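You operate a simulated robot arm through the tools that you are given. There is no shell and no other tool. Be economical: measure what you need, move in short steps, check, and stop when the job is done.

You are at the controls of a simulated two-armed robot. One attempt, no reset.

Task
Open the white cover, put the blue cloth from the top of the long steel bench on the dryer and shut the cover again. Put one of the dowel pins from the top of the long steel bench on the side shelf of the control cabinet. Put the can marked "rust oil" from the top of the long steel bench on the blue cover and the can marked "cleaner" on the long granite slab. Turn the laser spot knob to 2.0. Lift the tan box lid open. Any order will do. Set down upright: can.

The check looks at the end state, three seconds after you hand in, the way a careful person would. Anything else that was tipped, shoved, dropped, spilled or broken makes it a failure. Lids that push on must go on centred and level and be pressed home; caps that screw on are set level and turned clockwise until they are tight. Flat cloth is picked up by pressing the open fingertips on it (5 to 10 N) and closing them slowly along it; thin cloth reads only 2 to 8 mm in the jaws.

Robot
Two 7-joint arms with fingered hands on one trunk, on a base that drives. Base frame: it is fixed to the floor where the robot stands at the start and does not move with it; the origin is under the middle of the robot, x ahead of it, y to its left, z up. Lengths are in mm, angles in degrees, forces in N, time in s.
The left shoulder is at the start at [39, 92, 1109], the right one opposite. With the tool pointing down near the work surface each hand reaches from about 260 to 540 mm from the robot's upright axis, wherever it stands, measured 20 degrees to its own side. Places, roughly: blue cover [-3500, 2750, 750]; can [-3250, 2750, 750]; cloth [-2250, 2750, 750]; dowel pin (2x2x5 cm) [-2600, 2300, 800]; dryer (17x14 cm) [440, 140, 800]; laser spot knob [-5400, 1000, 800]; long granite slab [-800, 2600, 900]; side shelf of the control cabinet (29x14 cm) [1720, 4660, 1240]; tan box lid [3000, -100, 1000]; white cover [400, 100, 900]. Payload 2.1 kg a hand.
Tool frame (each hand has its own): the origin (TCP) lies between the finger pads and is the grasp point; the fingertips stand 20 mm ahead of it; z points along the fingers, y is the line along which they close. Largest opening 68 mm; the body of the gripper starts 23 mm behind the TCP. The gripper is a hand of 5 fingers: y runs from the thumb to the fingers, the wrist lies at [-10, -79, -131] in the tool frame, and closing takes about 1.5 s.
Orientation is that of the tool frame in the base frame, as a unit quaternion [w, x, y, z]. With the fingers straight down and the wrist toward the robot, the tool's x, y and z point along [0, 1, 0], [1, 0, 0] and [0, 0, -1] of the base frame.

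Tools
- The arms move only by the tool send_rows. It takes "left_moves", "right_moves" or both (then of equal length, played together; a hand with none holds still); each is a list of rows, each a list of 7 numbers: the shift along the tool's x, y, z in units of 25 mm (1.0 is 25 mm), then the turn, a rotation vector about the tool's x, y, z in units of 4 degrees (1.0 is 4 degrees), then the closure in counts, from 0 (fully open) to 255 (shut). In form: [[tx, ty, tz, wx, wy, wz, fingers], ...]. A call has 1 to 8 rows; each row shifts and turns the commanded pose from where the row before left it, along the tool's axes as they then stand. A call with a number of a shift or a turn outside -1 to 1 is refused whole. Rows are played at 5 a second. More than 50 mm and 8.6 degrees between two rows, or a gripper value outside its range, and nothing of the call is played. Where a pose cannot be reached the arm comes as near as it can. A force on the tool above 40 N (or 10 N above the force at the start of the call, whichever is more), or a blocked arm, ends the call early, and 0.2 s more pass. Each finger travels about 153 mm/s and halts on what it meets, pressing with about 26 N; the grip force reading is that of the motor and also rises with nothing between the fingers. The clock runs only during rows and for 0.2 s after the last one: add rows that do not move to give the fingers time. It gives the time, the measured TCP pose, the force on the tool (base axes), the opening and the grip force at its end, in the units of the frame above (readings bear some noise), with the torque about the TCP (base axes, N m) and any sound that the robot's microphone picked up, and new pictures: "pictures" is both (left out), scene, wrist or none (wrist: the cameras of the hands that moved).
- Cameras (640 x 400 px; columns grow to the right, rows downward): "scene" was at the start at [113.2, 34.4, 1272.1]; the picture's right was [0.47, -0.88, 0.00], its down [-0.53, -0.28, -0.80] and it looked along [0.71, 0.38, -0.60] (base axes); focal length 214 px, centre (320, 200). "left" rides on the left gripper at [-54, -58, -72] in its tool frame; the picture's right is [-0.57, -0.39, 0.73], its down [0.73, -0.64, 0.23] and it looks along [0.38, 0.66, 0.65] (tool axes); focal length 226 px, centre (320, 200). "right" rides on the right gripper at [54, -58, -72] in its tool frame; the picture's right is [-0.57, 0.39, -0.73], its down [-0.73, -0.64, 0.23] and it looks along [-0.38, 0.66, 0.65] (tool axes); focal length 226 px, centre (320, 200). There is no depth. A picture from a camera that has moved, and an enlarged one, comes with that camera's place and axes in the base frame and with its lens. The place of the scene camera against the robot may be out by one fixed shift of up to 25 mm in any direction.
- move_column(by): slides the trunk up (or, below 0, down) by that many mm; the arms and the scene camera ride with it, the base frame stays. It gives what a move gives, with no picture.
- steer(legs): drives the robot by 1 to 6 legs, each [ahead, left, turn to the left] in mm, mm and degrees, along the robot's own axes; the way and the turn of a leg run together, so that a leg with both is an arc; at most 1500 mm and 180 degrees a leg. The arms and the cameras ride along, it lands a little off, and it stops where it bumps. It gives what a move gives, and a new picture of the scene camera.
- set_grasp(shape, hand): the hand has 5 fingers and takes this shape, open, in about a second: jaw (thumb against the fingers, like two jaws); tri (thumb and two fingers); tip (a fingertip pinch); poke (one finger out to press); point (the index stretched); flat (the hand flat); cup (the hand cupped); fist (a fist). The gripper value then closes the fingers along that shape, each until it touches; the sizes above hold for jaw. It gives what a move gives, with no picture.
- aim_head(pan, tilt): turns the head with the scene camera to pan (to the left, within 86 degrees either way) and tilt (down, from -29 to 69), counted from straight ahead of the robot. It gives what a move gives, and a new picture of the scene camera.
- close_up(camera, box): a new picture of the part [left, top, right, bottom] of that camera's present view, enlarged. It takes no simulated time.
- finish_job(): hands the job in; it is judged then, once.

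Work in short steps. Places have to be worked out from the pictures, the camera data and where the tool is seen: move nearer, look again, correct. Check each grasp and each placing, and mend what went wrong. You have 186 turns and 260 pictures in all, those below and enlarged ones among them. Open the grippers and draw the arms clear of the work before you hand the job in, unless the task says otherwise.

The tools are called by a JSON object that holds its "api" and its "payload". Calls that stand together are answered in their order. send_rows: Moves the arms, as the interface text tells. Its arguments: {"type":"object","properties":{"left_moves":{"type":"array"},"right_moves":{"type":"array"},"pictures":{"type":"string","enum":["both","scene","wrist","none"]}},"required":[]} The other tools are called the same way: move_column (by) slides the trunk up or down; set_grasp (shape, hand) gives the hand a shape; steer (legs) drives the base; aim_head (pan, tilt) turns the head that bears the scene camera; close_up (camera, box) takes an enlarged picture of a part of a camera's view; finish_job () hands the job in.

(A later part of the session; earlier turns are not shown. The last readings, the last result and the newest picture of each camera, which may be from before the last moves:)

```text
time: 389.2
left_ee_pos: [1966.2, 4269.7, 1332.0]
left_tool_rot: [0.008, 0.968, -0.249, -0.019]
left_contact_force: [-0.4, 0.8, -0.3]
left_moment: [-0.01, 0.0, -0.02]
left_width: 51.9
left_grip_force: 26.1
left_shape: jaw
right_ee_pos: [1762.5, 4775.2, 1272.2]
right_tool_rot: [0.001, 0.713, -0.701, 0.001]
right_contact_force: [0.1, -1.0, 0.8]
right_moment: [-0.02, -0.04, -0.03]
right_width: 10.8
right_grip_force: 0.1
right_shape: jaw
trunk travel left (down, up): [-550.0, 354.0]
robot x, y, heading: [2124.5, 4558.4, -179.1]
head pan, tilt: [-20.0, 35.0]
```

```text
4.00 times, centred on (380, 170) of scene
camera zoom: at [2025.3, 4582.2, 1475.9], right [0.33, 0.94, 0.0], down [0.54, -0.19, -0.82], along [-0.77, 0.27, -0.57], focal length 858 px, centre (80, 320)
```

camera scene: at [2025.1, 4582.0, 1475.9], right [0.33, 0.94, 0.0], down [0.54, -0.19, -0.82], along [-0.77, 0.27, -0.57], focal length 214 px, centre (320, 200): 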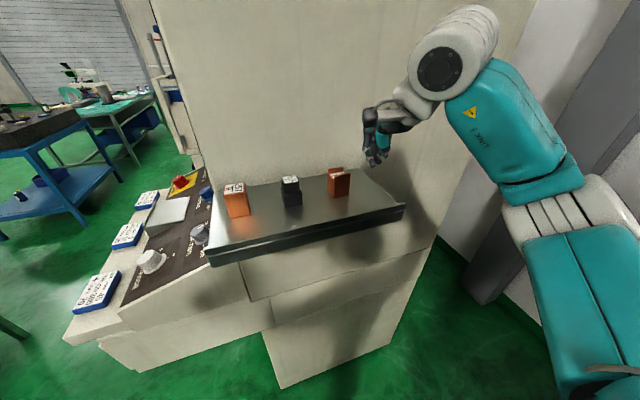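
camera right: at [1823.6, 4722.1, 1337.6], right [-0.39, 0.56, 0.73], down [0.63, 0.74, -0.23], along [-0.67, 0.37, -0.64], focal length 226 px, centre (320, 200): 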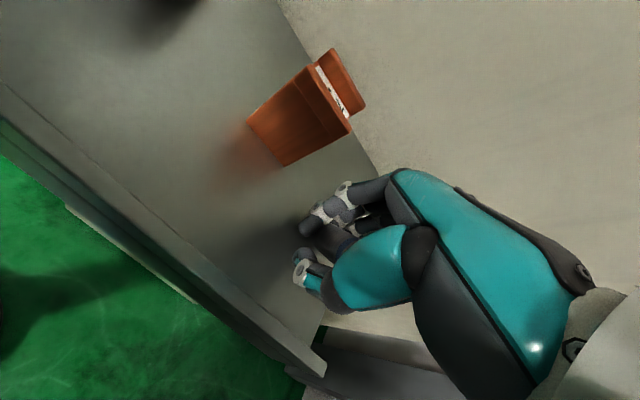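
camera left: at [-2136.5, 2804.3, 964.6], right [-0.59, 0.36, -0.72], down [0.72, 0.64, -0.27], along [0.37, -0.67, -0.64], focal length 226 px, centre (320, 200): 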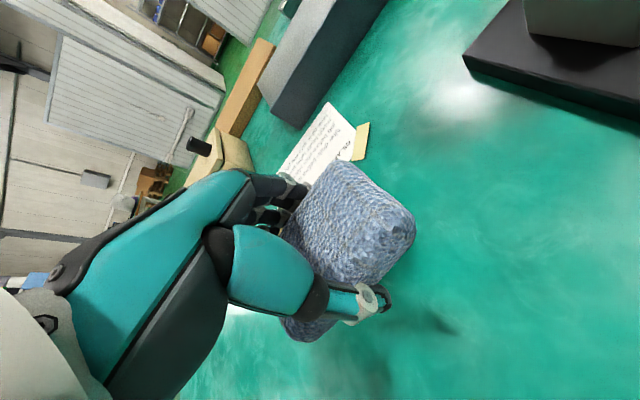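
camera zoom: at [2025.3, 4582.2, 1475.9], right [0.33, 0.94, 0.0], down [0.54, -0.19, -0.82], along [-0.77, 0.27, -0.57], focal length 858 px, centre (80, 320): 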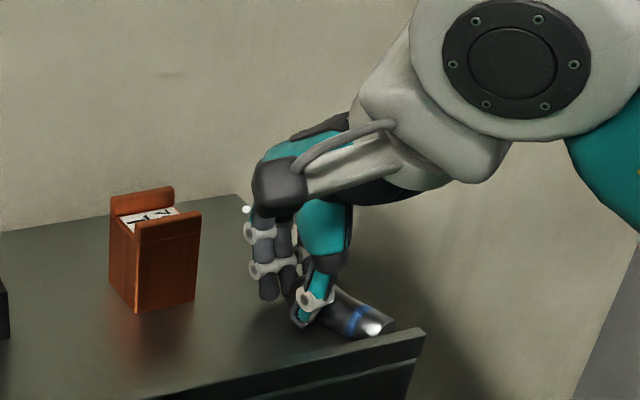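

The pin now lies flat on the shelf under the thumb, near end about (1795, 4795). I'll lift the hand straight up and look at how it rests.

{"api": "send_rows", "payload": {"right_moves": [[0, 0, -0.3, 0, 0, 0, 215], [0, 0, -0.5, 0, 0, 0, 215], [0, 0, -1, 0, 0, 0, 215], [0, 0, -1, 0, 0, 0, 215], [0, 0, -1, 0, 0, 0, 100], [0, 0, 0, 0, 0, 0, 0]], "pictures": "wrist"}}

{"api": "close_up", "payload": {"camera": "scene", "box": [330, 130, 430, 230]}}

```text
time: 390.6
left_ee_pos: [1965.1, 4269.2, 1333.0]
left_tool_rot: [0.008, 0.968, -0.249, -0.018]
left_contact_force: [0.2, 0.0, -0.8]
left_moment: [-0.01, 0.02, 0.03]
left_width: 51.7
left_grip_force: 25.9
left_shape: jaw
right_ee_pos: [1761.9, 4776.4, 1366.8]
right_tool_rot: [0.0, 0.713, -0.702, 0.001]
right_contact_force: [0.1, 0.1, -0.2]
right_moment: [0.0, 0.02, -0.02]
right_width: 67.9
right_grip_force: 0.1
right_shape: jaw
trunk travel left (down, up): [-550.0, 354.0]
robot x, y, heading: [2128.3, 4561.0, -179.1]
head pan, tilt: [-20.0, 35.0]
camera right: at [1820.9, 4723.6, 1438.4], right [-0.4, 0.56, 0.73], down [0.63, 0.74, -0.23], along [-0.67, 0.37, -0.65], focal length 226 px, centre (320, 200)
```

right: 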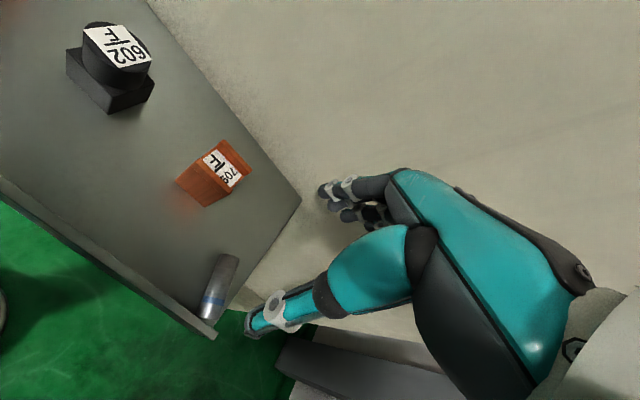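

```text
4.00 times, centred on (380, 180) of scene
camera zoom: at [2025.3, 4582.2, 1475.9], right [0.33, 0.94, 0.0], down [0.54, -0.19, -0.82], along [-0.77, 0.27, -0.57], focal length 858 px, centre (80, 280)
```

zoom: 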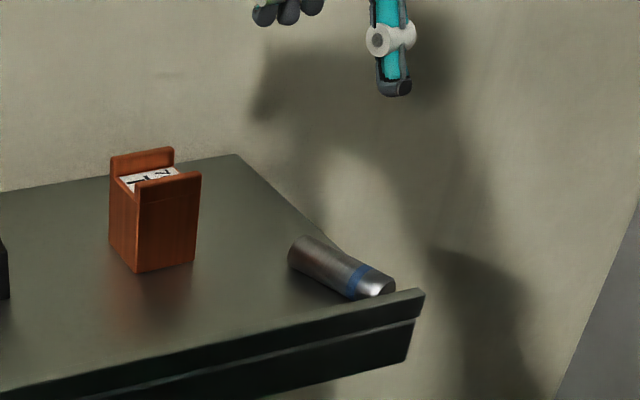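

The pin rests only ~7 mm from the shelf's right edge; that's too risky. I'll regrip it: turn the hand 62° so the jaws close across it at (1777, 4791).

{"api": "send_rows", "payload": {"right_moves": [[-0.6, -0.6, 0, 0, 0, 1, 60], [0, 0, 0, 0, 0, 1, 60], [0, 0, 0, 0, 0, 1, 60], [0, 0, 0, 0, 0, 1, 60], [0, 0, 0, 0, 0, 1, 60], [0, 0, 0, 0, 0, 1, 60], [0, 0, 0, 0, 0, 1, 60], [0, 0, 0, 0, 0, 1, 60]], "pictures": "none"}}

{"api": "send_rows", "payload": {"right_moves": [[0, 0, 0.3, 0, 0, 1, 75], [0, 0, 0.3, 0, 0, 1, 75], [0, 0, 0.3, 0, 0, 1, 75], [0, 0, 0.3, 0, 0, 1, 75], [0, 0, 0.3, 0, 0, 1, 75], [0, 0, 0.3, 0, 0, 1, 75], [0, 0, 0.3, 0, 0, 1, 75], [0, 0, 0, 0, 0, 0.5, 75]], "pictures": "both"}}

```text
time: 392.4
left_ee_pos: [1965.5, 4268.1, 1333.6]
left_tool_rot: [0.007, 0.968, -0.249, -0.019]
left_contact_force: [-0.3, -0.2, -0.7]
left_moment: [-0.03, 0.01, 0.02]
left_width: 52.0
left_grip_force: 26.1
left_shape: jaw
right_ee_pos: [1777.6, 4789.0, 1367.6]
right_tool_rot: [-0.001, -0.491, 0.871, -0.001]
right_contact_force: [0.4, 0.7, -0.3]
right_moment: [-0.01, -0.01, 0.01]
right_width: 51.9
right_grip_force: 0.1
right_shape: jaw
trunk travel left (down, up): [-550.0, 354.0]
robot x, y, heading: [2126.0, 4557.0, -179.1]
head pan, tilt: [-20.0, 35.0]
```

```text
time: 394.2
left_ee_pos: [1966.6, 4267.9, 1332.6]
left_tool_rot: [0.008, 0.968, -0.249, -0.018]
left_contact_force: [0.2, -0.2, -1.2]
left_moment: [-0.01, -0.02, 0.0]
left_width: 51.8
left_grip_force: 25.8
left_shape: jaw
right_ee_pos: [1777.7, 4790.8, 1314.3]
right_tool_rot: [0.0, -0.249, 0.968, -0.001]
right_contact_force: [0.3, -0.5, 0.2]
right_moment: [-0.03, -0.02, 0.01]
right_width: 48.5
right_grip_force: 0.0
right_shape: jaw
trunk travel left (down, up): [-550.0, 354.0]
robot x, y, heading: [2124.8, 4562.9, -179.1]
head pan, tilt: [-20.0, 35.0]
camera scene: at [2025.3, 4582.1, 1475.9], right [0.33, 0.94, 0.0], down [0.54, -0.19, -0.82], along [-0.77, 0.27, -0.57], focal length 214 px, centre (320, 200)
camera right: at [1757.1, 4714.6, 1385.5], right [0.31, 0.61, 0.73], down [0.95, -0.21, -0.23], along [0.01, 0.76, -0.65], focal length 226 px, centre (320, 200)
```

scene: 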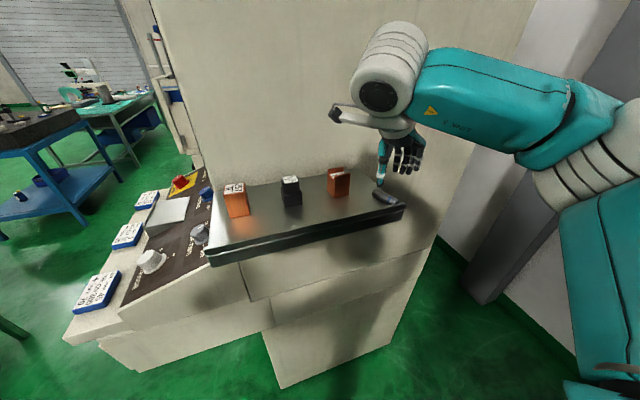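
right: 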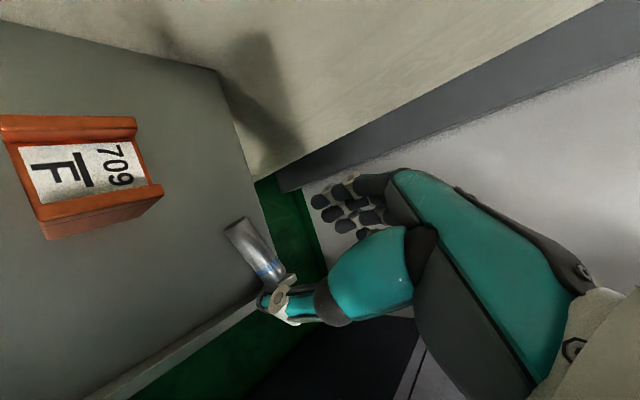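

Pin centre ≈ (1779, 4794), jaws aligned across it. Lowering to z ≈ 1271 and closing slowly.

{"api": "send_rows", "payload": {"right_moves": [[-0.06, 0.12, 0.6, 0, 0, 0, 75], [0, 0, 0.6, 0, 0, 0, 75], [0, 0, 0.35, 0, 0, 0, 75], [0, 0, 0.15, 0, 0, 0, 75], [0, 0, 0, 0, 0, 0, 75]], "pictures": "wrist"}}

```text
time: 395.4
left_ee_pos: [1965.3, 4268.8, 1332.0]
left_tool_rot: [0.008, 0.968, -0.249, -0.017]
left_contact_force: [0.2, 0.1, 0.3]
left_moment: [-0.01, 0.0, -0.01]
left_width: 52.0
left_grip_force: 25.8
left_shape: jaw
right_ee_pos: [1777.9, 4794.2, 1271.2]
right_tool_rot: [0.0, -0.248, 0.969, -0.001]
right_contact_force: [-0.3, 0.6, -0.4]
right_moment: [-0.01, -0.01, 0.0]
right_width: 48.4
right_grip_force: 0.0
right_shape: jaw
trunk travel left (down, up): [-550.0, 354.0]
robot x, y, heading: [2126.2, 4558.6, -178.8]
head pan, tilt: [-20.0, 35.0]
camera right: at [1757.2, 4717.2, 1342.6], right [0.31, 0.61, 0.73], down [0.95, -0.21, -0.23], along [0.01, 0.76, -0.65], focal length 226 px, centre (320, 200)
```

right: 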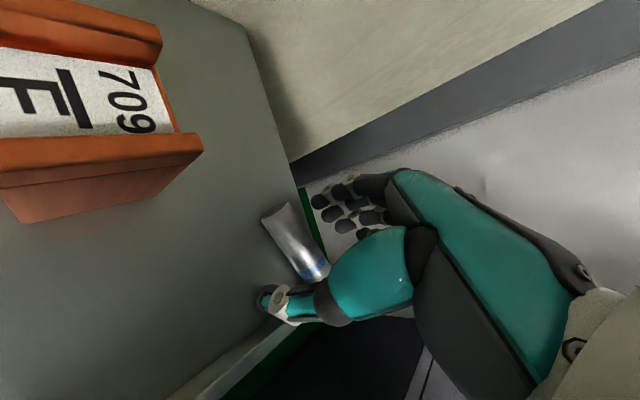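

The pin lies between thumb and fingers. Closing gently.

{"api": "send_rows", "payload": {"right_moves": [[0, 0, 0, 0, 0, 0, 110], [0, 0, 0, 0, 0, 0, 135], [0, 0, 0, 0, 0, 0, 155], [0, 0, 0, 0, 0, 0, 175], [0, 0, 0, 0, 0, 0, 200], [0, 0, 0, 0, 0, 0, 255], [0, 0, 0, 0, 0, 0, 255], [0, 0, 0, 0, 0, 0, 255]], "pictures": "none"}}

{"api": "send_rows", "payload": {"right_moves": [[0, 0, -0.4, 0, 0, 0, 255], [0, 0, -0.6, 0, 0, 0, 255], [0, 0, 0, 0, 0, 0, 255]], "pictures": "wrist"}}

```text
time: 397.2
left_ee_pos: [1964.7, 4268.4, 1332.8]
left_tool_rot: [0.008, 0.968, -0.249, -0.019]
left_contact_force: [-0.3, -0.3, 0.0]
left_moment: [0.0, 0.02, 0.01]
left_width: 51.9
left_grip_force: 26.4
left_shape: jaw
right_ee_pos: [1776.8, 4793.2, 1271.9]
right_tool_rot: [-0.001, -0.249, 0.969, -0.001]
right_contact_force: [0.4, -0.3, 0.0]
right_moment: [-0.03, 0.01, -0.02]
right_width: 9.8
right_grip_force: 26.2
right_shape: jaw
trunk travel left (down, up): [-550.0, 354.0]
robot x, y, heading: [2129.2, 4560.0, -179.1]
head pan, tilt: [-20.0, 35.0]
```

```text
time: 398.0
left_ee_pos: [1966.3, 4268.6, 1331.8]
left_tool_rot: [0.009, 0.968, -0.249, -0.018]
left_contact_force: [0.1, -0.1, -0.5]
left_moment: [0.0, -0.04, -0.01]
left_width: 51.5
left_grip_force: 26.2
left_shape: jaw
right_ee_pos: [1776.7, 4795.3, 1298.4]
right_tool_rot: [0.001, -0.249, 0.968, 0.0]
right_contact_force: [1.1, -1.0, -0.7]
right_moment: [0.0, 0.01, 0.01]
right_width: 9.5
right_grip_force: 26.4
right_shape: jaw
trunk travel left (down, up): [-550.0, 354.0]
robot x, y, heading: [2126.6, 4561.8, -179.2]
head pan, tilt: [-20.0, 35.0]
camera right: at [1756.8, 4718.5, 1368.2], right [0.31, 0.61, 0.73], down [0.95, -0.21, -0.23], along [0.01, 0.76, -0.65], focal length 226 px, centre (320, 200)
```

right: 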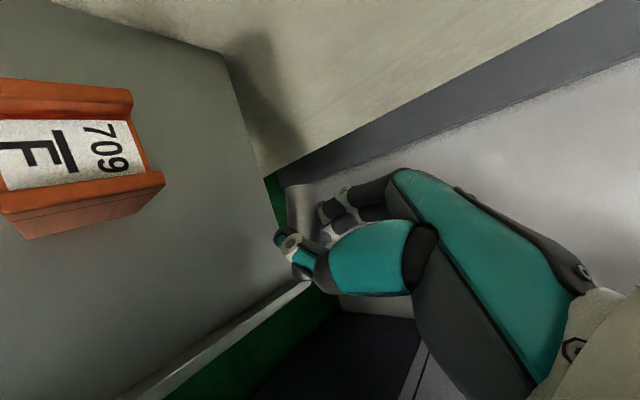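

The pin is gripped. I'll lift it over, move it to the shelf's front centre (1768, 4680), between the blocks, and set it down there.

{"api": "send_rows", "payload": {"right_moves": [[0, 0, -0.8, 0, 0, 0, 255], [0, 0, -0.6, 0, 0, 0, 255], [0.62, -0.97, 0, 0, 0, 0, 255], [0.62, -0.97, 0, 0, 0, 0, 255], [0.62, -0.97, 0, 0, 0, 0, 255], [0.62, -0.97, 0, 0, 0, 0, 255], [0, 0, 0, 0, 0, 0, 255]], "pictures": "both"}}

```text
time: 399.6
left_ee_pos: [1966.2, 4267.9, 1332.5]
left_tool_rot: [0.008, 0.968, -0.25, -0.018]
left_contact_force: [0.0, 0.4, -0.1]
left_moment: [0.0, 0.01, 0.02]
left_width: 51.8
left_grip_force: 26.1
left_shape: jaw
right_ee_pos: [1770.1, 4680.2, 1332.7]
right_tool_rot: [0.001, -0.249, 0.968, 0.0]
right_contact_force: [-0.5, -0.5, -0.3]
right_moment: [-0.02, -0.03, 0.02]
right_width: 8.9
right_grip_force: 26.5
right_shape: jaw
trunk travel left (down, up): [-550.0, 354.0]
robot x, y, heading: [2122.3, 4561.3, -179.1]
head pan, tilt: [-20.0, 35.0]
camera scene: at [2025.3, 4582.3, 1475.9], right [0.33, 0.94, 0.0], down [0.54, -0.19, -0.82], along [-0.77, 0.27, -0.57], focal length 214 px, centre (320, 200)
camera right: at [1749.4, 4603.0, 1403.8], right [0.31, 0.61, 0.73], down [0.95, -0.21, -0.23], along [0.01, 0.76, -0.65], focal length 226 px, centre (320, 200)
```

scene: 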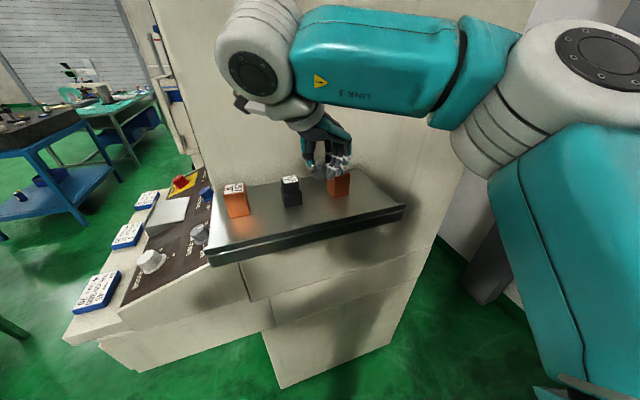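
right: 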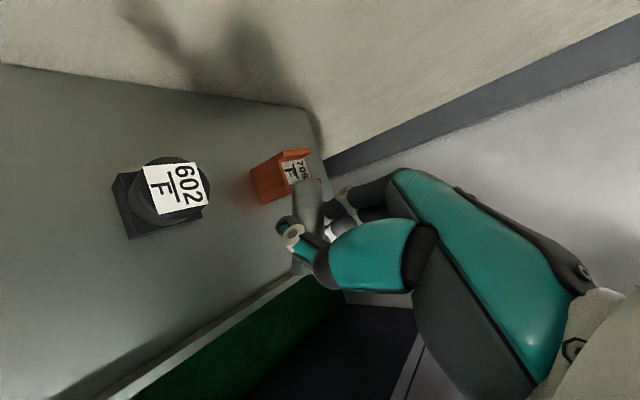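

Checking the pin in the hand before lowering.

{"api": "close_up", "payload": {"camera": "scene", "box": [270, 110, 390, 230]}}

{"api": "close_up", "payload": {"camera": "right", "box": [230, 130, 430, 300]}}

```text
3.33 times, centred on (330, 170) of scene
camera zoom: at [2025.3, 4582.3, 1475.9], right [0.33, 0.94, 0.0], down [0.54, -0.19, -0.82], along [-0.77, 0.27, -0.57], focal length 715 px, centre (287, 300)
```

zoom: 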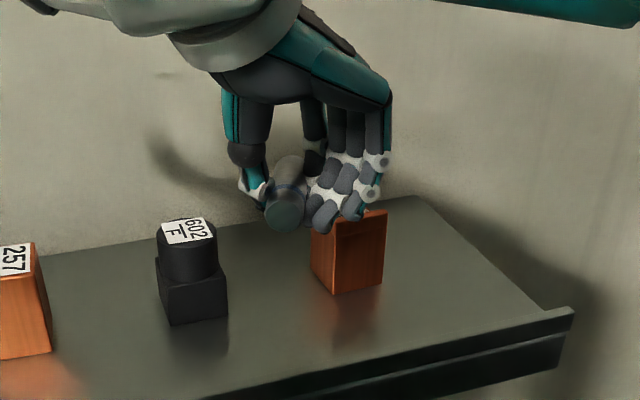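

```text
2.35 times, centred on (330, 215) of right
camera zoom: at [1749.4, 4603.0, 1403.8], right [0.31, 0.61, 0.73], down [0.95, -0.21, -0.23], along [0.01, 0.76, -0.65], focal length 532 px, centre (296, 165)
```

zoom: 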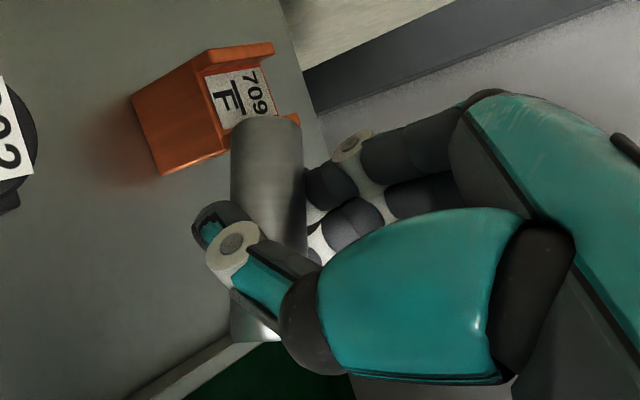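

The pin is level, centre ≈ (1759, 4676). Shifting 11 mm outward for clearance from the blocks, then lowering slowly to contact.

{"api": "send_rows", "payload": {"right_moves": [[-0.47, 0, 0.5, 0, 0, 0, 255], [0, 0, 0.7, 0, 0, 0, 255], [0, 0, 0.7, 0, 0, 0, 255], [0, 0, 0.3, 0, 0, 0, 255], [0, 0, 0.15, 0, 0, 0, 255], [0, 0, 0.1, 0, 0, 0, 255], [0, 0, 0, 0, 0, 0, 255]], "pictures": "wrist"}}

```text
time: 401.2
left_ee_pos: [1965.5, 4267.9, 1332.8]
left_tool_rot: [0.008, 0.968, -0.249, -0.018]
left_contact_force: [0.0, 0.5, -0.4]
left_moment: [-0.05, -0.01, -0.03]
left_width: 51.8
left_grip_force: 25.7
left_shape: jaw
right_ee_pos: [1779.3, 4686.4, 1270.3]
right_tool_rot: [0.0, -0.249, 0.968, -0.001]
right_contact_force: [-0.2, -0.1, -1.1]
right_moment: [0.0, 0.01, 0.0]
right_width: 8.8
right_grip_force: 26.2
right_shape: jaw
trunk travel left (down, up): [-550.0, 354.0]
robot x, y, heading: [2125.5, 4561.5, -179.1]
head pan, tilt: [-20.0, 35.0]
camera right: at [1759.5, 4609.1, 1341.7], right [0.31, 0.61, 0.73], down [0.95, -0.21, -0.23], along [0.01, 0.76, -0.65], focal length 226 px, centre (320, 200)
```

right: 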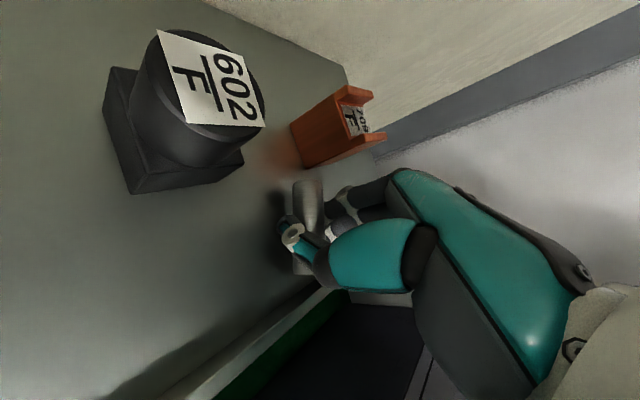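

Clear of both blocks. Lowering the last millimetres.

{"api": "send_rows", "payload": {"right_moves": [[0, 0, 0.12, 0, 0, 0, 255], [0, 0, 0, 0, 0, 0, 255]], "pictures": "none"}}

{"api": "send_rows", "payload": {"right_moves": [[0, 0, 0.08, 0, 0, 0, 255], [0, 0, 0, 0, 0, 0, 255]], "pictures": "none"}}

```text
time: 401.8
left_ee_pos: [1965.9, 4268.0, 1333.3]
left_tool_rot: [0.008, 0.969, -0.248, -0.018]
left_contact_force: [-0.6, -0.7, -0.7]
left_moment: [0.01, -0.01, -0.02]
left_width: 51.7
left_grip_force: 26.1
left_shape: jaw
right_ee_pos: [1779.9, 4686.2, 1270.0]
right_tool_rot: [-0.001, -0.248, 0.969, -0.001]
right_contact_force: [-4.9, 4.1, 26.6]
right_moment: [0.35, -0.05, 0.1]
right_width: 10.1
right_grip_force: 25.6
right_shape: jaw
trunk travel left (down, up): [-550.0, 354.0]
robot x, y, heading: [2126.0, 4559.1, -178.9]
head pan, tilt: [-20.0, 35.0]
```

```text
time: 402.2
left_ee_pos: [1967.2, 4269.3, 1333.3]
left_tool_rot: [0.008, 0.968, -0.249, -0.019]
left_contact_force: [0.1, -0.2, -1.0]
left_moment: [0.03, 0.03, -0.01]
left_width: 52.1
left_grip_force: 25.8
left_shape: jaw
right_ee_pos: [1779.3, 4685.7, 1269.2]
right_tool_rot: [-0.004, -0.248, 0.969, 0.0]
right_contact_force: [-0.1, 2.1, 18.2]
right_moment: [0.24, -0.15, 0.03]
right_width: 10.0
right_grip_force: 26.3
right_shape: jaw
trunk travel left (down, up): [-550.0, 354.0]
robot x, y, heading: [2125.3, 4559.5, -179.1]
head pan, tilt: [-20.0, 35.0]
stopped in row 1 (right hand): the force on the tool passed its limit at 44 N (the readings are from after the stop); the commanded pose is now the measured one
```

The pin touches the shelf. Opening slowly while rising a little so the fingertips don't drag.

{"api": "send_rows", "payload": {"right_moves": [[0, 0, -0.04, 0, 0, 0, 235], [0, 0, -0.02, 0, 0, 0, 210], [0, 0, -0.04, 0, 0, 0, 190], [0, 0, -0.04, 0, 0, 0, 170], [0, 0, -0.06, 0, 0, 0, 150], [0, 0, -0.06, 0, 0, 0, 130], [0, 0, -0.04, 0, 0, 0, 110], [0, 0, 0, 0, 0, 0, 100]], "pictures": "wrist"}}

{"api": "close_up", "payload": {"camera": "scene", "box": [270, 120, 390, 240]}}

```text
time: 404.0
left_ee_pos: [1965.2, 4268.5, 1332.5]
left_tool_rot: [0.008, 0.968, -0.249, -0.018]
left_contact_force: [0.4, 0.1, -0.5]
left_moment: [-0.01, 0.01, -0.02]
left_width: 51.6
left_grip_force: 25.4
left_shape: jaw
right_ee_pos: [1778.3, 4685.6, 1276.5]
right_tool_rot: [-0.002, -0.249, 0.968, 0.001]
right_contact_force: [-1.3, 0.2, -0.2]
right_moment: [0.03, 0.01, 0.03]
right_width: 41.0
right_grip_force: 0.1
right_shape: jaw
trunk travel left (down, up): [-550.0, 354.0]
robot x, y, heading: [2126.1, 4556.5, -179.1]
head pan, tilt: [-20.0, 35.0]
camera right: at [1759.1, 4609.3, 1346.3], right [0.31, 0.61, 0.73], down [0.95, -0.21, -0.23], along [0.01, 0.76, -0.65], focal length 226 px, centre (320, 200)
```

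right: 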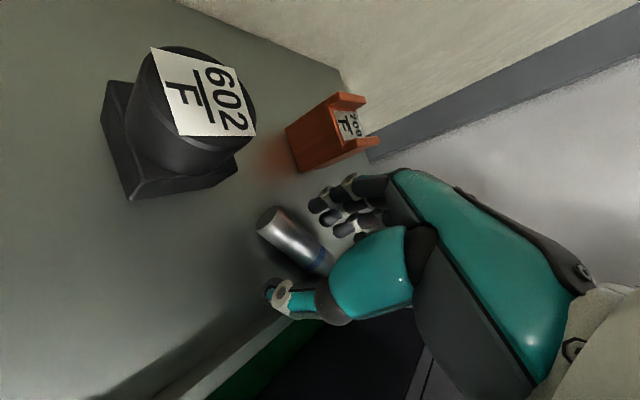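

```text
3.33 times, centred on (330, 180) of scene
camera zoom: at [2025.3, 4582.1, 1475.9], right [0.33, 0.94, 0.0], down [0.54, -0.19, -0.82], along [-0.77, 0.27, -0.57], focal length 715 px, centre (287, 267)
```

zoom: 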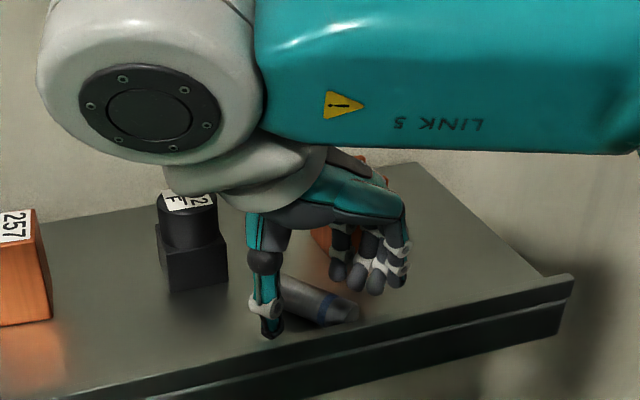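

The pin lies on the shelf in the middle. Lifting straight up and away.

{"api": "send_rows", "payload": {"right_moves": [[0, 0, -0.3, 0, 0, 0, 90], [0, 0, -0.6, 0, 0, 0, 90], [0, 0, -1, 0, 0, 0, 60], [0, 0, -1, 0, 0, 0, 60], [0, -0.5, -0.3, 0, 0, -1, 0], [0, -0.7, 0, 0, 0, -1, 0], [0, -0.7, 0, 0, 0, -1, 0], [0, -0.7, 0, 0, 0, -1, 0]], "pictures": "scene"}}

{"api": "close_up", "payload": {"camera": "scene", "box": [200, 120, 440, 280]}}

```text
time: 405.8
left_ee_pos: [1965.7, 4268.2, 1332.8]
left_tool_rot: [0.007, 0.968, -0.249, -0.018]
left_contact_force: [0.6, -0.1, -1.7]
left_moment: [-0.01, -0.04, -0.03]
left_width: 51.7
left_grip_force: 25.8
left_shape: jaw
right_ee_pos: [1817.1, 4632.0, 1354.2]
right_tool_rot: [-0.004, -0.381, 0.925, 0.0]
right_contact_force: [-0.4, 0.0, -0.5]
right_moment: [-0.02, -0.01, 0.0]
right_width: 67.8
right_grip_force: 0.0
right_shape: jaw
trunk travel left (down, up): [-550.0, 354.0]
robot x, y, heading: [2125.7, 4563.0, -179.1]
head pan, tilt: [-20.0, 35.0]
camera scene: at [2025.4, 4582.0, 1475.9], right [0.33, 0.94, 0.0], down [0.54, -0.19, -0.82], along [-0.77, 0.27, -0.57], focal length 214 px, centre (320, 200)
```

scene: 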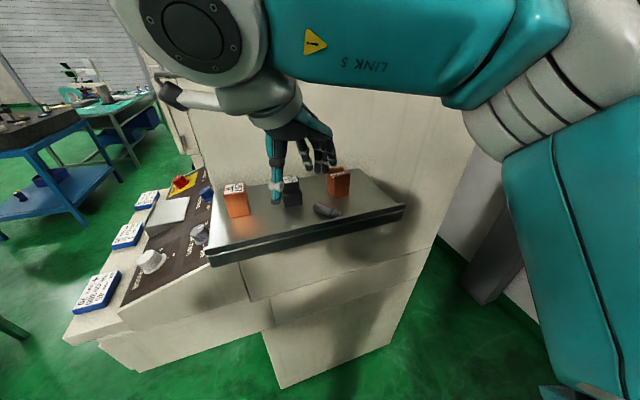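

```text
2.50 times, centred on (320, 200) of scene
camera zoom: at [2025.4, 4582.0, 1475.9], right [0.33, 0.94, 0.0], down [0.54, -0.19, -0.82], along [-0.77, 0.27, -0.57], focal length 536 px, centre (320, 200)
```

zoom: 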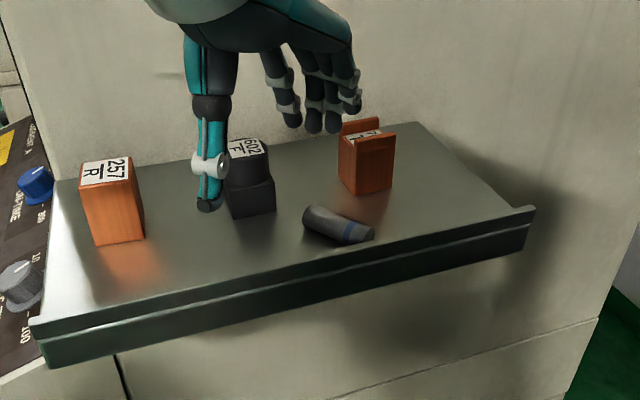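

The pin rests safely in the middle of the shelf. I'll back off, lower the column, and head out of the bay toward the tan box.

{"api": "steer", "payload": {"legs": [[-200, 0, 0], [0, 900, 0]]}}

{"api": "move_column", "payload": {"by": -200}}

{"api": "send_rows", "payload": {"right_moves": [[-1, 0, 0, 0, 0, -1, 0], [-1, 0, 0, 0, 0, -1, 0], [-1, 0, 0, 0, 0, -1, 0], [-1, 0, 0, 0, 0, -1, 0], [-1, 0, 0, 0, 0, -1, 0], [-1, 0, 0, 0, 0, -1, 0], [-0.5, 0, 0, 0, 0, -1, 0], [0, 0, 0, 0, 0, -1, 0]], "pictures": "none"}}

{"api": "aim_head", "payload": {"pan": 80, "tilt": 20}}

```text
time: 411.9
left_ee_pos: [2183.2, 3350.6, 1331.2]
left_tool_rot: [0.006, 0.969, -0.247, -0.018]
left_contact_force: [-0.5, -0.3, -1.5]
left_moment: [-0.02, 0.01, 0.01]
left_width: 51.9
left_grip_force: 25.6
left_shape: jaw
right_ee_pos: [2032.2, 3714.8, 1354.9]
right_tool_rot: [-0.003, -0.382, 0.924, 0.0]
right_contact_force: [0.9, 0.4, -0.5]
right_moment: [0.01, 0.03, 0.03]
right_width: 67.6
right_grip_force: 0.1
right_shape: jaw
trunk travel left (down, up): [-550.0, 354.0]
robot x, y, heading: [2341.9, 3641.8, -179.1]
head pan, tilt: [-20.0, 35.0]
camera scene: at [2241.4, 3665.2, 1475.9], right [0.32, 0.95, 0.0], down [0.54, -0.19, -0.82], along [-0.77, 0.27, -0.57], focal length 214 px, centre (320, 200)
```

scene: 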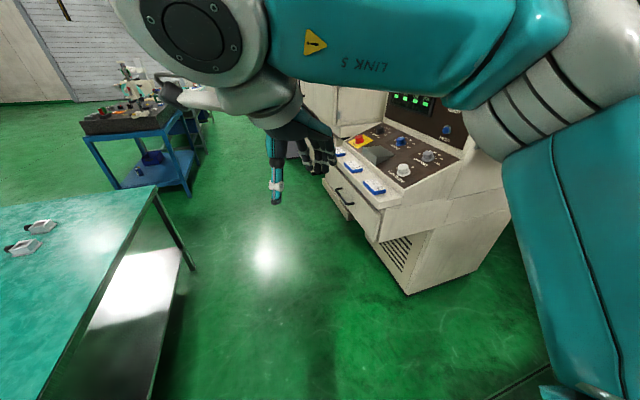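

```text
time: 414.0
left_ee_pos: [2183.3, 3352.1, 1132.9]
left_tool_rot: [0.007, 0.969, -0.247, -0.018]
left_contact_force: [-0.3, 0.4, -1.2]
left_moment: [-0.03, -0.02, 0.01]
left_width: 51.9
left_grip_force: 26.1
left_shape: jaw
right_ee_pos: [2032.9, 3714.9, 1155.6]
right_tool_rot: [-0.004, -0.383, 0.924, 0.001]
right_contact_force: [0.3, -0.8, 0.0]
right_moment: [0.02, 0.0, 0.01]
right_width: 67.7
right_grip_force: 0.0
right_shape: jaw
trunk travel left (down, up): [-350.0, 554.0]
robot x, y, heading: [2340.5, 3644.2, -179.2]
head pan, tilt: [-20.0, 35.0]
```

```text
time: 415.8
left_ee_pos: [2182.7, 3351.7, 1131.9]
left_tool_rot: [0.008, 0.969, -0.247, -0.019]
left_contact_force: [0.1, -0.2, -0.1]
left_moment: [-0.01, 0.02, 0.02]
left_width: 51.8
left_grip_force: 26.0
left_shape: jaw
right_ee_pos: [2124.2, 3850.4, 1155.2]
right_tool_rot: [-0.003, -0.623, 0.782, 0.001]
right_contact_force: [0.0, -0.9, -0.6]
right_moment: [0.02, -0.03, 0.01]
right_width: 67.9
right_grip_force: 0.0
right_shape: jaw
trunk travel left (down, up): [-350.0, 554.0]
robot x, y, heading: [2338.4, 3645.9, -179.0]
head pan, tilt: [-20.0, 35.0]
```

```text
time: 417.6
left_ee_pos: [2183.2, 3351.6, 1134.0]
left_tool_rot: [0.008, 0.969, -0.247, -0.018]
left_contact_force: [0.4, -0.4, -0.7]
left_moment: [-0.03, -0.04, 0.03]
left_width: 51.7
left_grip_force: 26.0
left_shape: jaw
right_ee_pos: [2123.2, 3849.4, 1154.5]
right_tool_rot: [-0.001, -0.622, 0.783, 0.001]
right_contact_force: [-0.3, 0.1, -0.1]
right_moment: [0.02, -0.03, 0.03]
right_width: 67.8
right_grip_force: 0.0
right_shape: jaw
trunk travel left (down, up): [-350.0, 554.0]
robot x, y, heading: [2342.9, 3644.7, -179.1]
head pan, tilt: [80.0, 20.0]
camera scene: at [2291.4, 3544.7, 1298.8], right [-0.99, 0.16, 0.0], down [0.05, 0.34, -0.94], along [-0.15, -0.93, -0.34], focal length 214 px, centre (320, 200)
```

scene: 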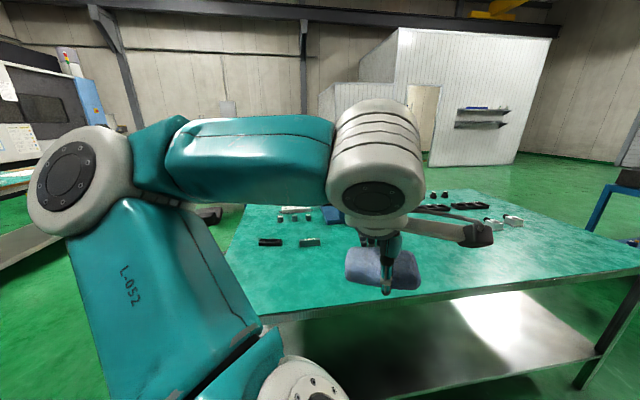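

Turning south: I'll shift away from the black machine, back east past bench 2, then turn to face -y.

{"api": "steer", "payload": {"legs": [[0, 150, 0], [-480, 0, 0], [0, 0, 89]]}}

{"api": "aim_head", "payload": {"pan": 0, "tilt": 20}}

```text
time: 425.2
left_ee_pos: [3118.3, 3339.9, 1132.1]
left_tool_rot: [0.018, 0.863, 0.506, -0.007]
left_contact_force: [-0.9, 0.4, -1.1]
left_moment: [0.02, 0.0, -0.01]
left_width: 51.7
left_grip_force: 25.9
left_shape: jaw
right_ee_pos: [2618.3, 3284.9, 1154.7]
right_tool_rot: [0.003, 0.993, -0.118, 0.0]
right_contact_force: [0.0, -0.6, 0.0]
right_moment: [-0.01, 0.0, 0.01]
right_width: 67.8
right_grip_force: 0.0
right_shape: jaw
trunk travel left (down, up): [-350.0, 554.0]
robot x, y, heading: [2827.0, 3501.2, -89.2]
head pan, tilt: [80.0, 20.0]
camera scene: at [2919.9, 3444.6, 1298.8], right [-0.16, -0.99, 0.0], down [-0.34, 0.06, -0.94], along [0.93, -0.15, -0.34], focal length 214 px, centre (320, 200)
```

scene: 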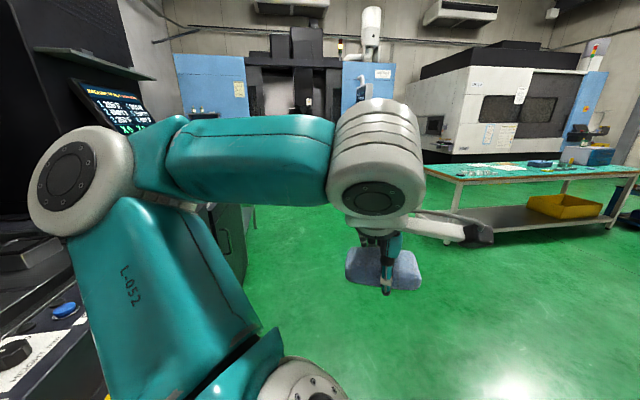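

```text
time: 426.8
left_ee_pos: [3117.4, 3338.9, 1133.5]
left_tool_rot: [0.018, 0.863, 0.505, -0.007]
left_contact_force: [-0.2, -0.1, -0.5]
left_moment: [-0.01, 0.01, -0.01]
left_width: 51.8
left_grip_force: 26.1
left_shape: jaw
right_ee_pos: [2619.3, 3285.7, 1154.8]
right_tool_rot: [0.003, 0.993, -0.119, 0.001]
right_contact_force: [0.5, -0.2, 1.3]
right_moment: [-0.03, -0.01, 0.02]
right_width: 68.0
right_grip_force: 0.0
right_shape: jaw
trunk travel left (down, up): [-350.0, 554.0]
robot x, y, heading: [2828.4, 3497.9, -89.2]
head pan, tilt: [0.0, 20.0]
camera scene: at [2828.9, 3366.8, 1298.8], right [-1.0, -0.01, 0.0], down [0.0, 0.34, -0.94], along [0.01, -0.94, -0.34], focal length 214 px, centre (320, 200)
```

scene: 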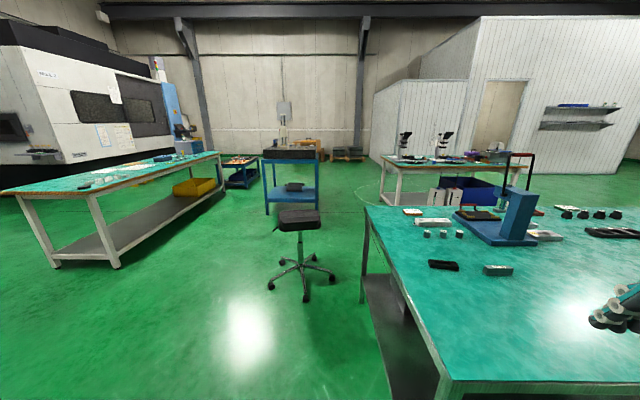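

The place for the tan box projects onto the blue cart with dark slab near (300, 145). Zooming.

{"api": "close_up", "payload": {"camera": "scene", "box": [200, 100, 360, 220]}}

```text
3.33 times, centred on (280, 160) of scene
camera zoom: at [2828.9, 3366.8, 1298.8], right [-1.0, -0.01, 0.0], down [0.0, 0.34, -0.94], along [0.01, -0.94, -0.34], focal length 715 px, centre (453, 333)
```

zoom: 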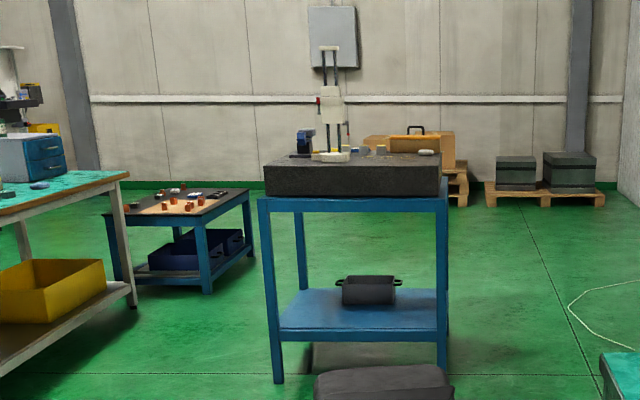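

The tan box with black handle stands on the back of the granite cart, near its west side (3000, -100). The stool blocks the direct way, so I'll go round its east side, then west, and approach from x ≈ 2450.

{"api": "steer", "payload": {"legs": [[0, 870, 0], [1150, 0, 0], [1150, 0, 0], [0, 0, -90], [1250, 0, 0], [0, 0, 90]]}}

```text
time: 455.9
left_ee_pos: [2810.4, 996.4, 1132.6]
left_tool_rot: [0.018, 0.856, 0.517, -0.007]
left_contact_force: [0.4, 0.4, -1.0]
left_moment: [-0.01, 0.03, -0.02]
left_width: 51.2
left_grip_force: 25.9
left_shape: jaw
right_ee_pos: [2314.0, 929.1, 1154.0]
right_tool_rot: [0.003, 0.994, -0.106, 0.001]
right_contact_force: [-0.4, -0.5, 0.4]
right_moment: [0.0, -0.05, 0.0]
right_width: 68.0
right_grip_force: 0.1
right_shape: jaw
trunk travel left (down, up): [-350.0, 554.0]
robot x, y, heading: [2516.7, 1149.7, -87.9]
head pan, tilt: [0.0, 20.0]
camera scene: at [2521.1, 1014.4, 1298.8], right [-1.0, -0.04, 0.0], down [-0.01, 0.34, -0.94], along [0.03, -0.94, -0.34], focal length 214 px, centre (320, 200)
```

scene: 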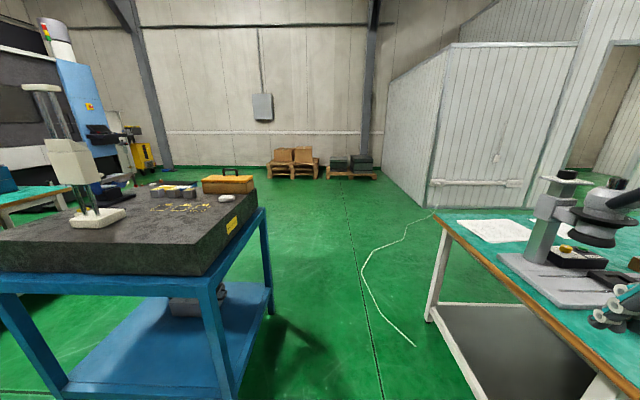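

The tan box sits at the far-west corner of the granite slab, about (3060, -95). Zooming to see its lid.

{"api": "close_up", "payload": {"camera": "scene", "box": [180, 155, 280, 215]}}

```text
6.40 times, centred on (230, 185) of scene
camera zoom: at [2521.1, 1014.4, 1298.8], right [-1.0, -0.04, 0.0], down [-0.01, 0.34, -0.94], along [0.03, -0.94, -0.34], focal length 1373 px, centre (896, 296)
```

zoom: 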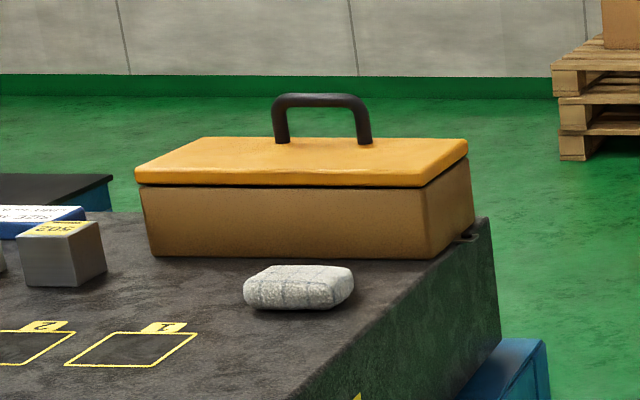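

The handle runs along x near the lid's far (south) edge, so the hinge is likely on the north side and the box faces south. I'll drive round to the south side and face it.

{"api": "steer", "payload": {"legs": [[1000, 40, 0], [1000, 0, 0], [0, 0, 88], [500, 0, 0], [0, 0, 90]]}}

{"api": "aim_head", "payload": {"pan": 0, "tilt": 35}}

```text
time: 475.8
left_ee_pos: [2843.1, -670.6, 1132.4]
left_tool_rot: [0.009, -0.487, 0.873, 0.017]
left_contact_force: [0.6, 0.1, -0.1]
left_moment: [0.03, 0.05, 0.04]
left_width: 50.9
left_grip_force: 25.5
left_shape: jaw
right_ee_pos: [3344.2, -639.0, 1153.0]
right_tool_rot: [0.0, 0.14, 0.99, 0.003]
right_contact_force: [-0.3, 0.0, -0.4]
right_moment: [0.0, 0.03, 0.01]
right_width: 68.0
right_grip_force: 0.1
right_shape: jaw
trunk travel left (down, up): [-350.0, 554.0]
robot x, y, heading: [3127.0, -847.4, 88.1]
head pan, tilt: [0.0, 20.0]
camera scene: at [3131.9, -722.3, 1298.8], right [1.0, -0.03, 0.0], down [-0.01, -0.34, -0.94], along [0.03, 0.94, -0.34], focal length 214 px, centre (320, 200)
```

scene: 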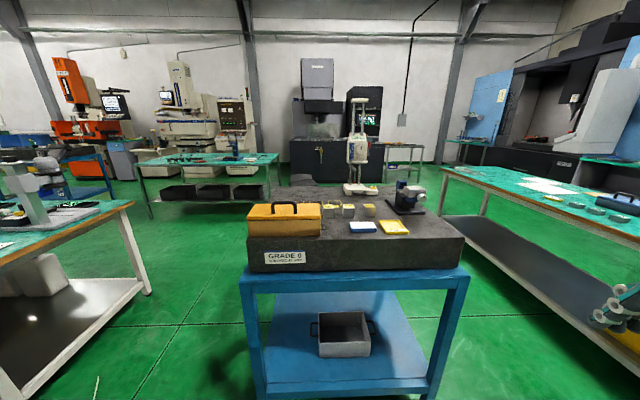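

```text
time: 476.6
left_ee_pos: [2844.0, -670.2, 1131.9]
left_tool_rot: [0.009, -0.486, 0.874, 0.017]
left_contact_force: [0.1, 0.0, -0.3]
left_moment: [0.01, -0.01, 0.01]
left_width: 51.2
left_grip_force: 25.7
left_shape: jaw
right_ee_pos: [3344.9, -637.2, 1154.5]
right_tool_rot: [0.0, 0.14, 0.99, 0.003]
right_contact_force: [-0.3, -0.1, -0.2]
right_moment: [0.01, 0.03, 0.0]
right_width: 68.1
right_grip_force: 0.0
right_shape: jaw
trunk travel left (down, up): [-350.0, 554.0]
robot x, y, heading: [3128.8, -843.8, 87.9]
head pan, tilt: [0.0, 35.0]
camera scene: at [3131.8, -727.4, 1275.0], right [1.0, -0.03, 0.0], down [-0.02, -0.57, -0.82], along [0.03, 0.82, -0.57], focal length 214 px, centre (320, 200)
```

scene: 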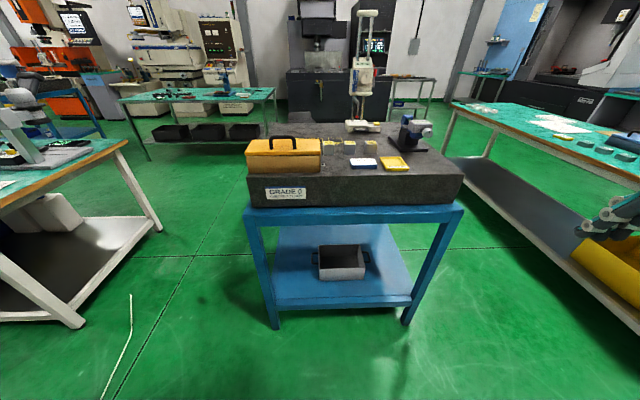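

{"api": "close_up", "payload": {"camera": "scene", "box": [230, 120, 350, 210]}}

```text
4.44 times, centred on (290, 165) of scene
camera zoom: at [3131.8, -727.4, 1275.0], right [1.0, -0.03, 0.0], down [-0.02, -0.57, -0.82], along [0.03, 0.82, -0.57], focal length 953 px, centre (453, 356)
```

zoom: 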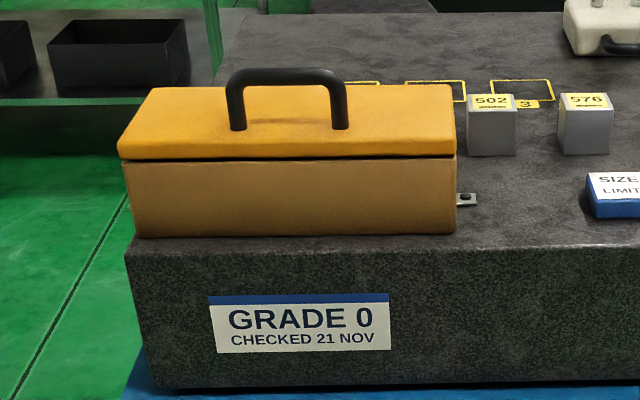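

Handle bar: about x 3008–3075, y ≈ -100, z ≈ 1043; hinge on the north edge (y ≈ -18). I'll position at about (2900, -440) for the right hand.

{"api": "steer", "payload": {"legs": [[394, 240, 2]]}}

{"api": "aim_head", "payload": {"pan": -20, "tilt": 40}}

{"api": "close_up", "payload": {"camera": "right", "box": [0, 0, 640, 400]}}

```text
time: 479.4
left_ee_pos: [2607.7, -279.7, 1132.4]
left_tool_rot: [0.008, -0.501, 0.865, 0.018]
left_contact_force: [-0.4, -0.3, -0.8]
left_moment: [0.01, -0.02, -0.01]
left_width: 51.1
left_grip_force: 25.7
left_shape: jaw
right_ee_pos: [3108.6, -231.8, 1155.0]
right_tool_rot: [0.0, 0.125, 0.992, 0.004]
right_contact_force: [-1.0, -0.9, -0.4]
right_moment: [-0.01, -0.03, 0.02]
right_width: 67.6
right_grip_force: 0.0
right_shape: jaw
trunk travel left (down, up): [-350.0, 554.0]
robot x, y, heading: [2897.5, -445.4, 90.0]
head pan, tilt: [0.0, 35.0]
camera scene: at [2897.1, -327.9, 1275.0], right [1.0, 0.0, 0.0], down [0.0, -0.57, -0.82], along [0.0, 0.82, -0.57], focal length 214 px, centre (320, 200)
```

scene: 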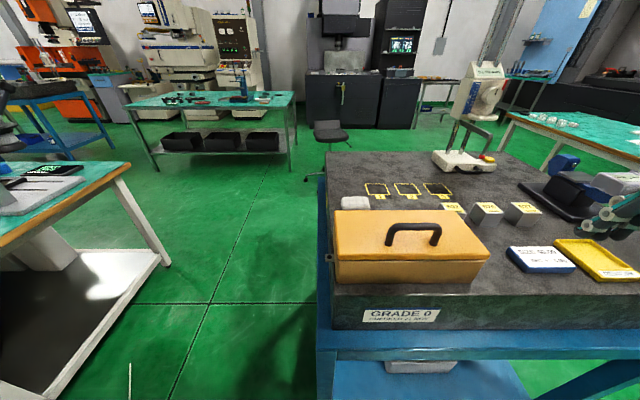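

```text
time: 480.2
left_ee_pos: [2608.5, -279.1, 1132.5]
left_tool_rot: [0.008, -0.501, 0.865, 0.018]
left_contact_force: [0.9, -0.7, 0.0]
left_moment: [0.01, -0.02, 0.02]
left_width: 51.1
left_grip_force: 26.2
left_shape: jaw
right_ee_pos: [3107.5, -231.8, 1154.0]
right_tool_rot: [-0.001, 0.125, 0.992, 0.002]
right_contact_force: [0.3, -0.3, -0.2]
right_moment: [-0.01, -0.02, -0.01]
right_width: 67.9
right_grip_force: 0.0
right_shape: jaw
trunk travel left (down, up): [-350.0, 554.0]
robot x, y, heading: [2895.4, -446.6, 89.8]
head pan, tilt: [-20.0, 40.0]
camera scene: at [2926.2, -336.2, 1267.4], right [0.94, -0.34, 0.0], down [-0.22, -0.6, -0.77], along [0.26, 0.72, -0.64], focal length 214 px, centre (320, 200)
```

scene: 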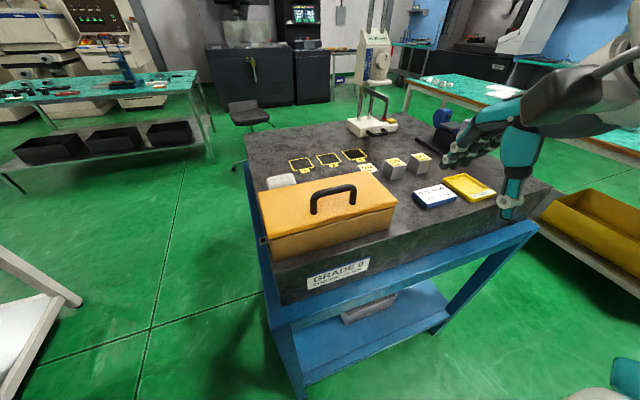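

```text
1.00 times, centred on (320, 200) of right (not enlarged: the box is as wide or as high as the picture)
camera zoom: at [3039.7, -274.0, 1225.1], right [0.65, 0.23, 0.73], down [0.55, -0.8, -0.23], along [0.53, 0.55, -0.64], focal length 226 px, centre (320, 200)
```

zoom: 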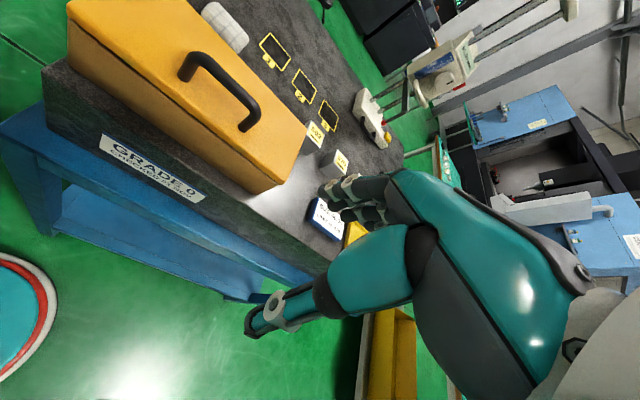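

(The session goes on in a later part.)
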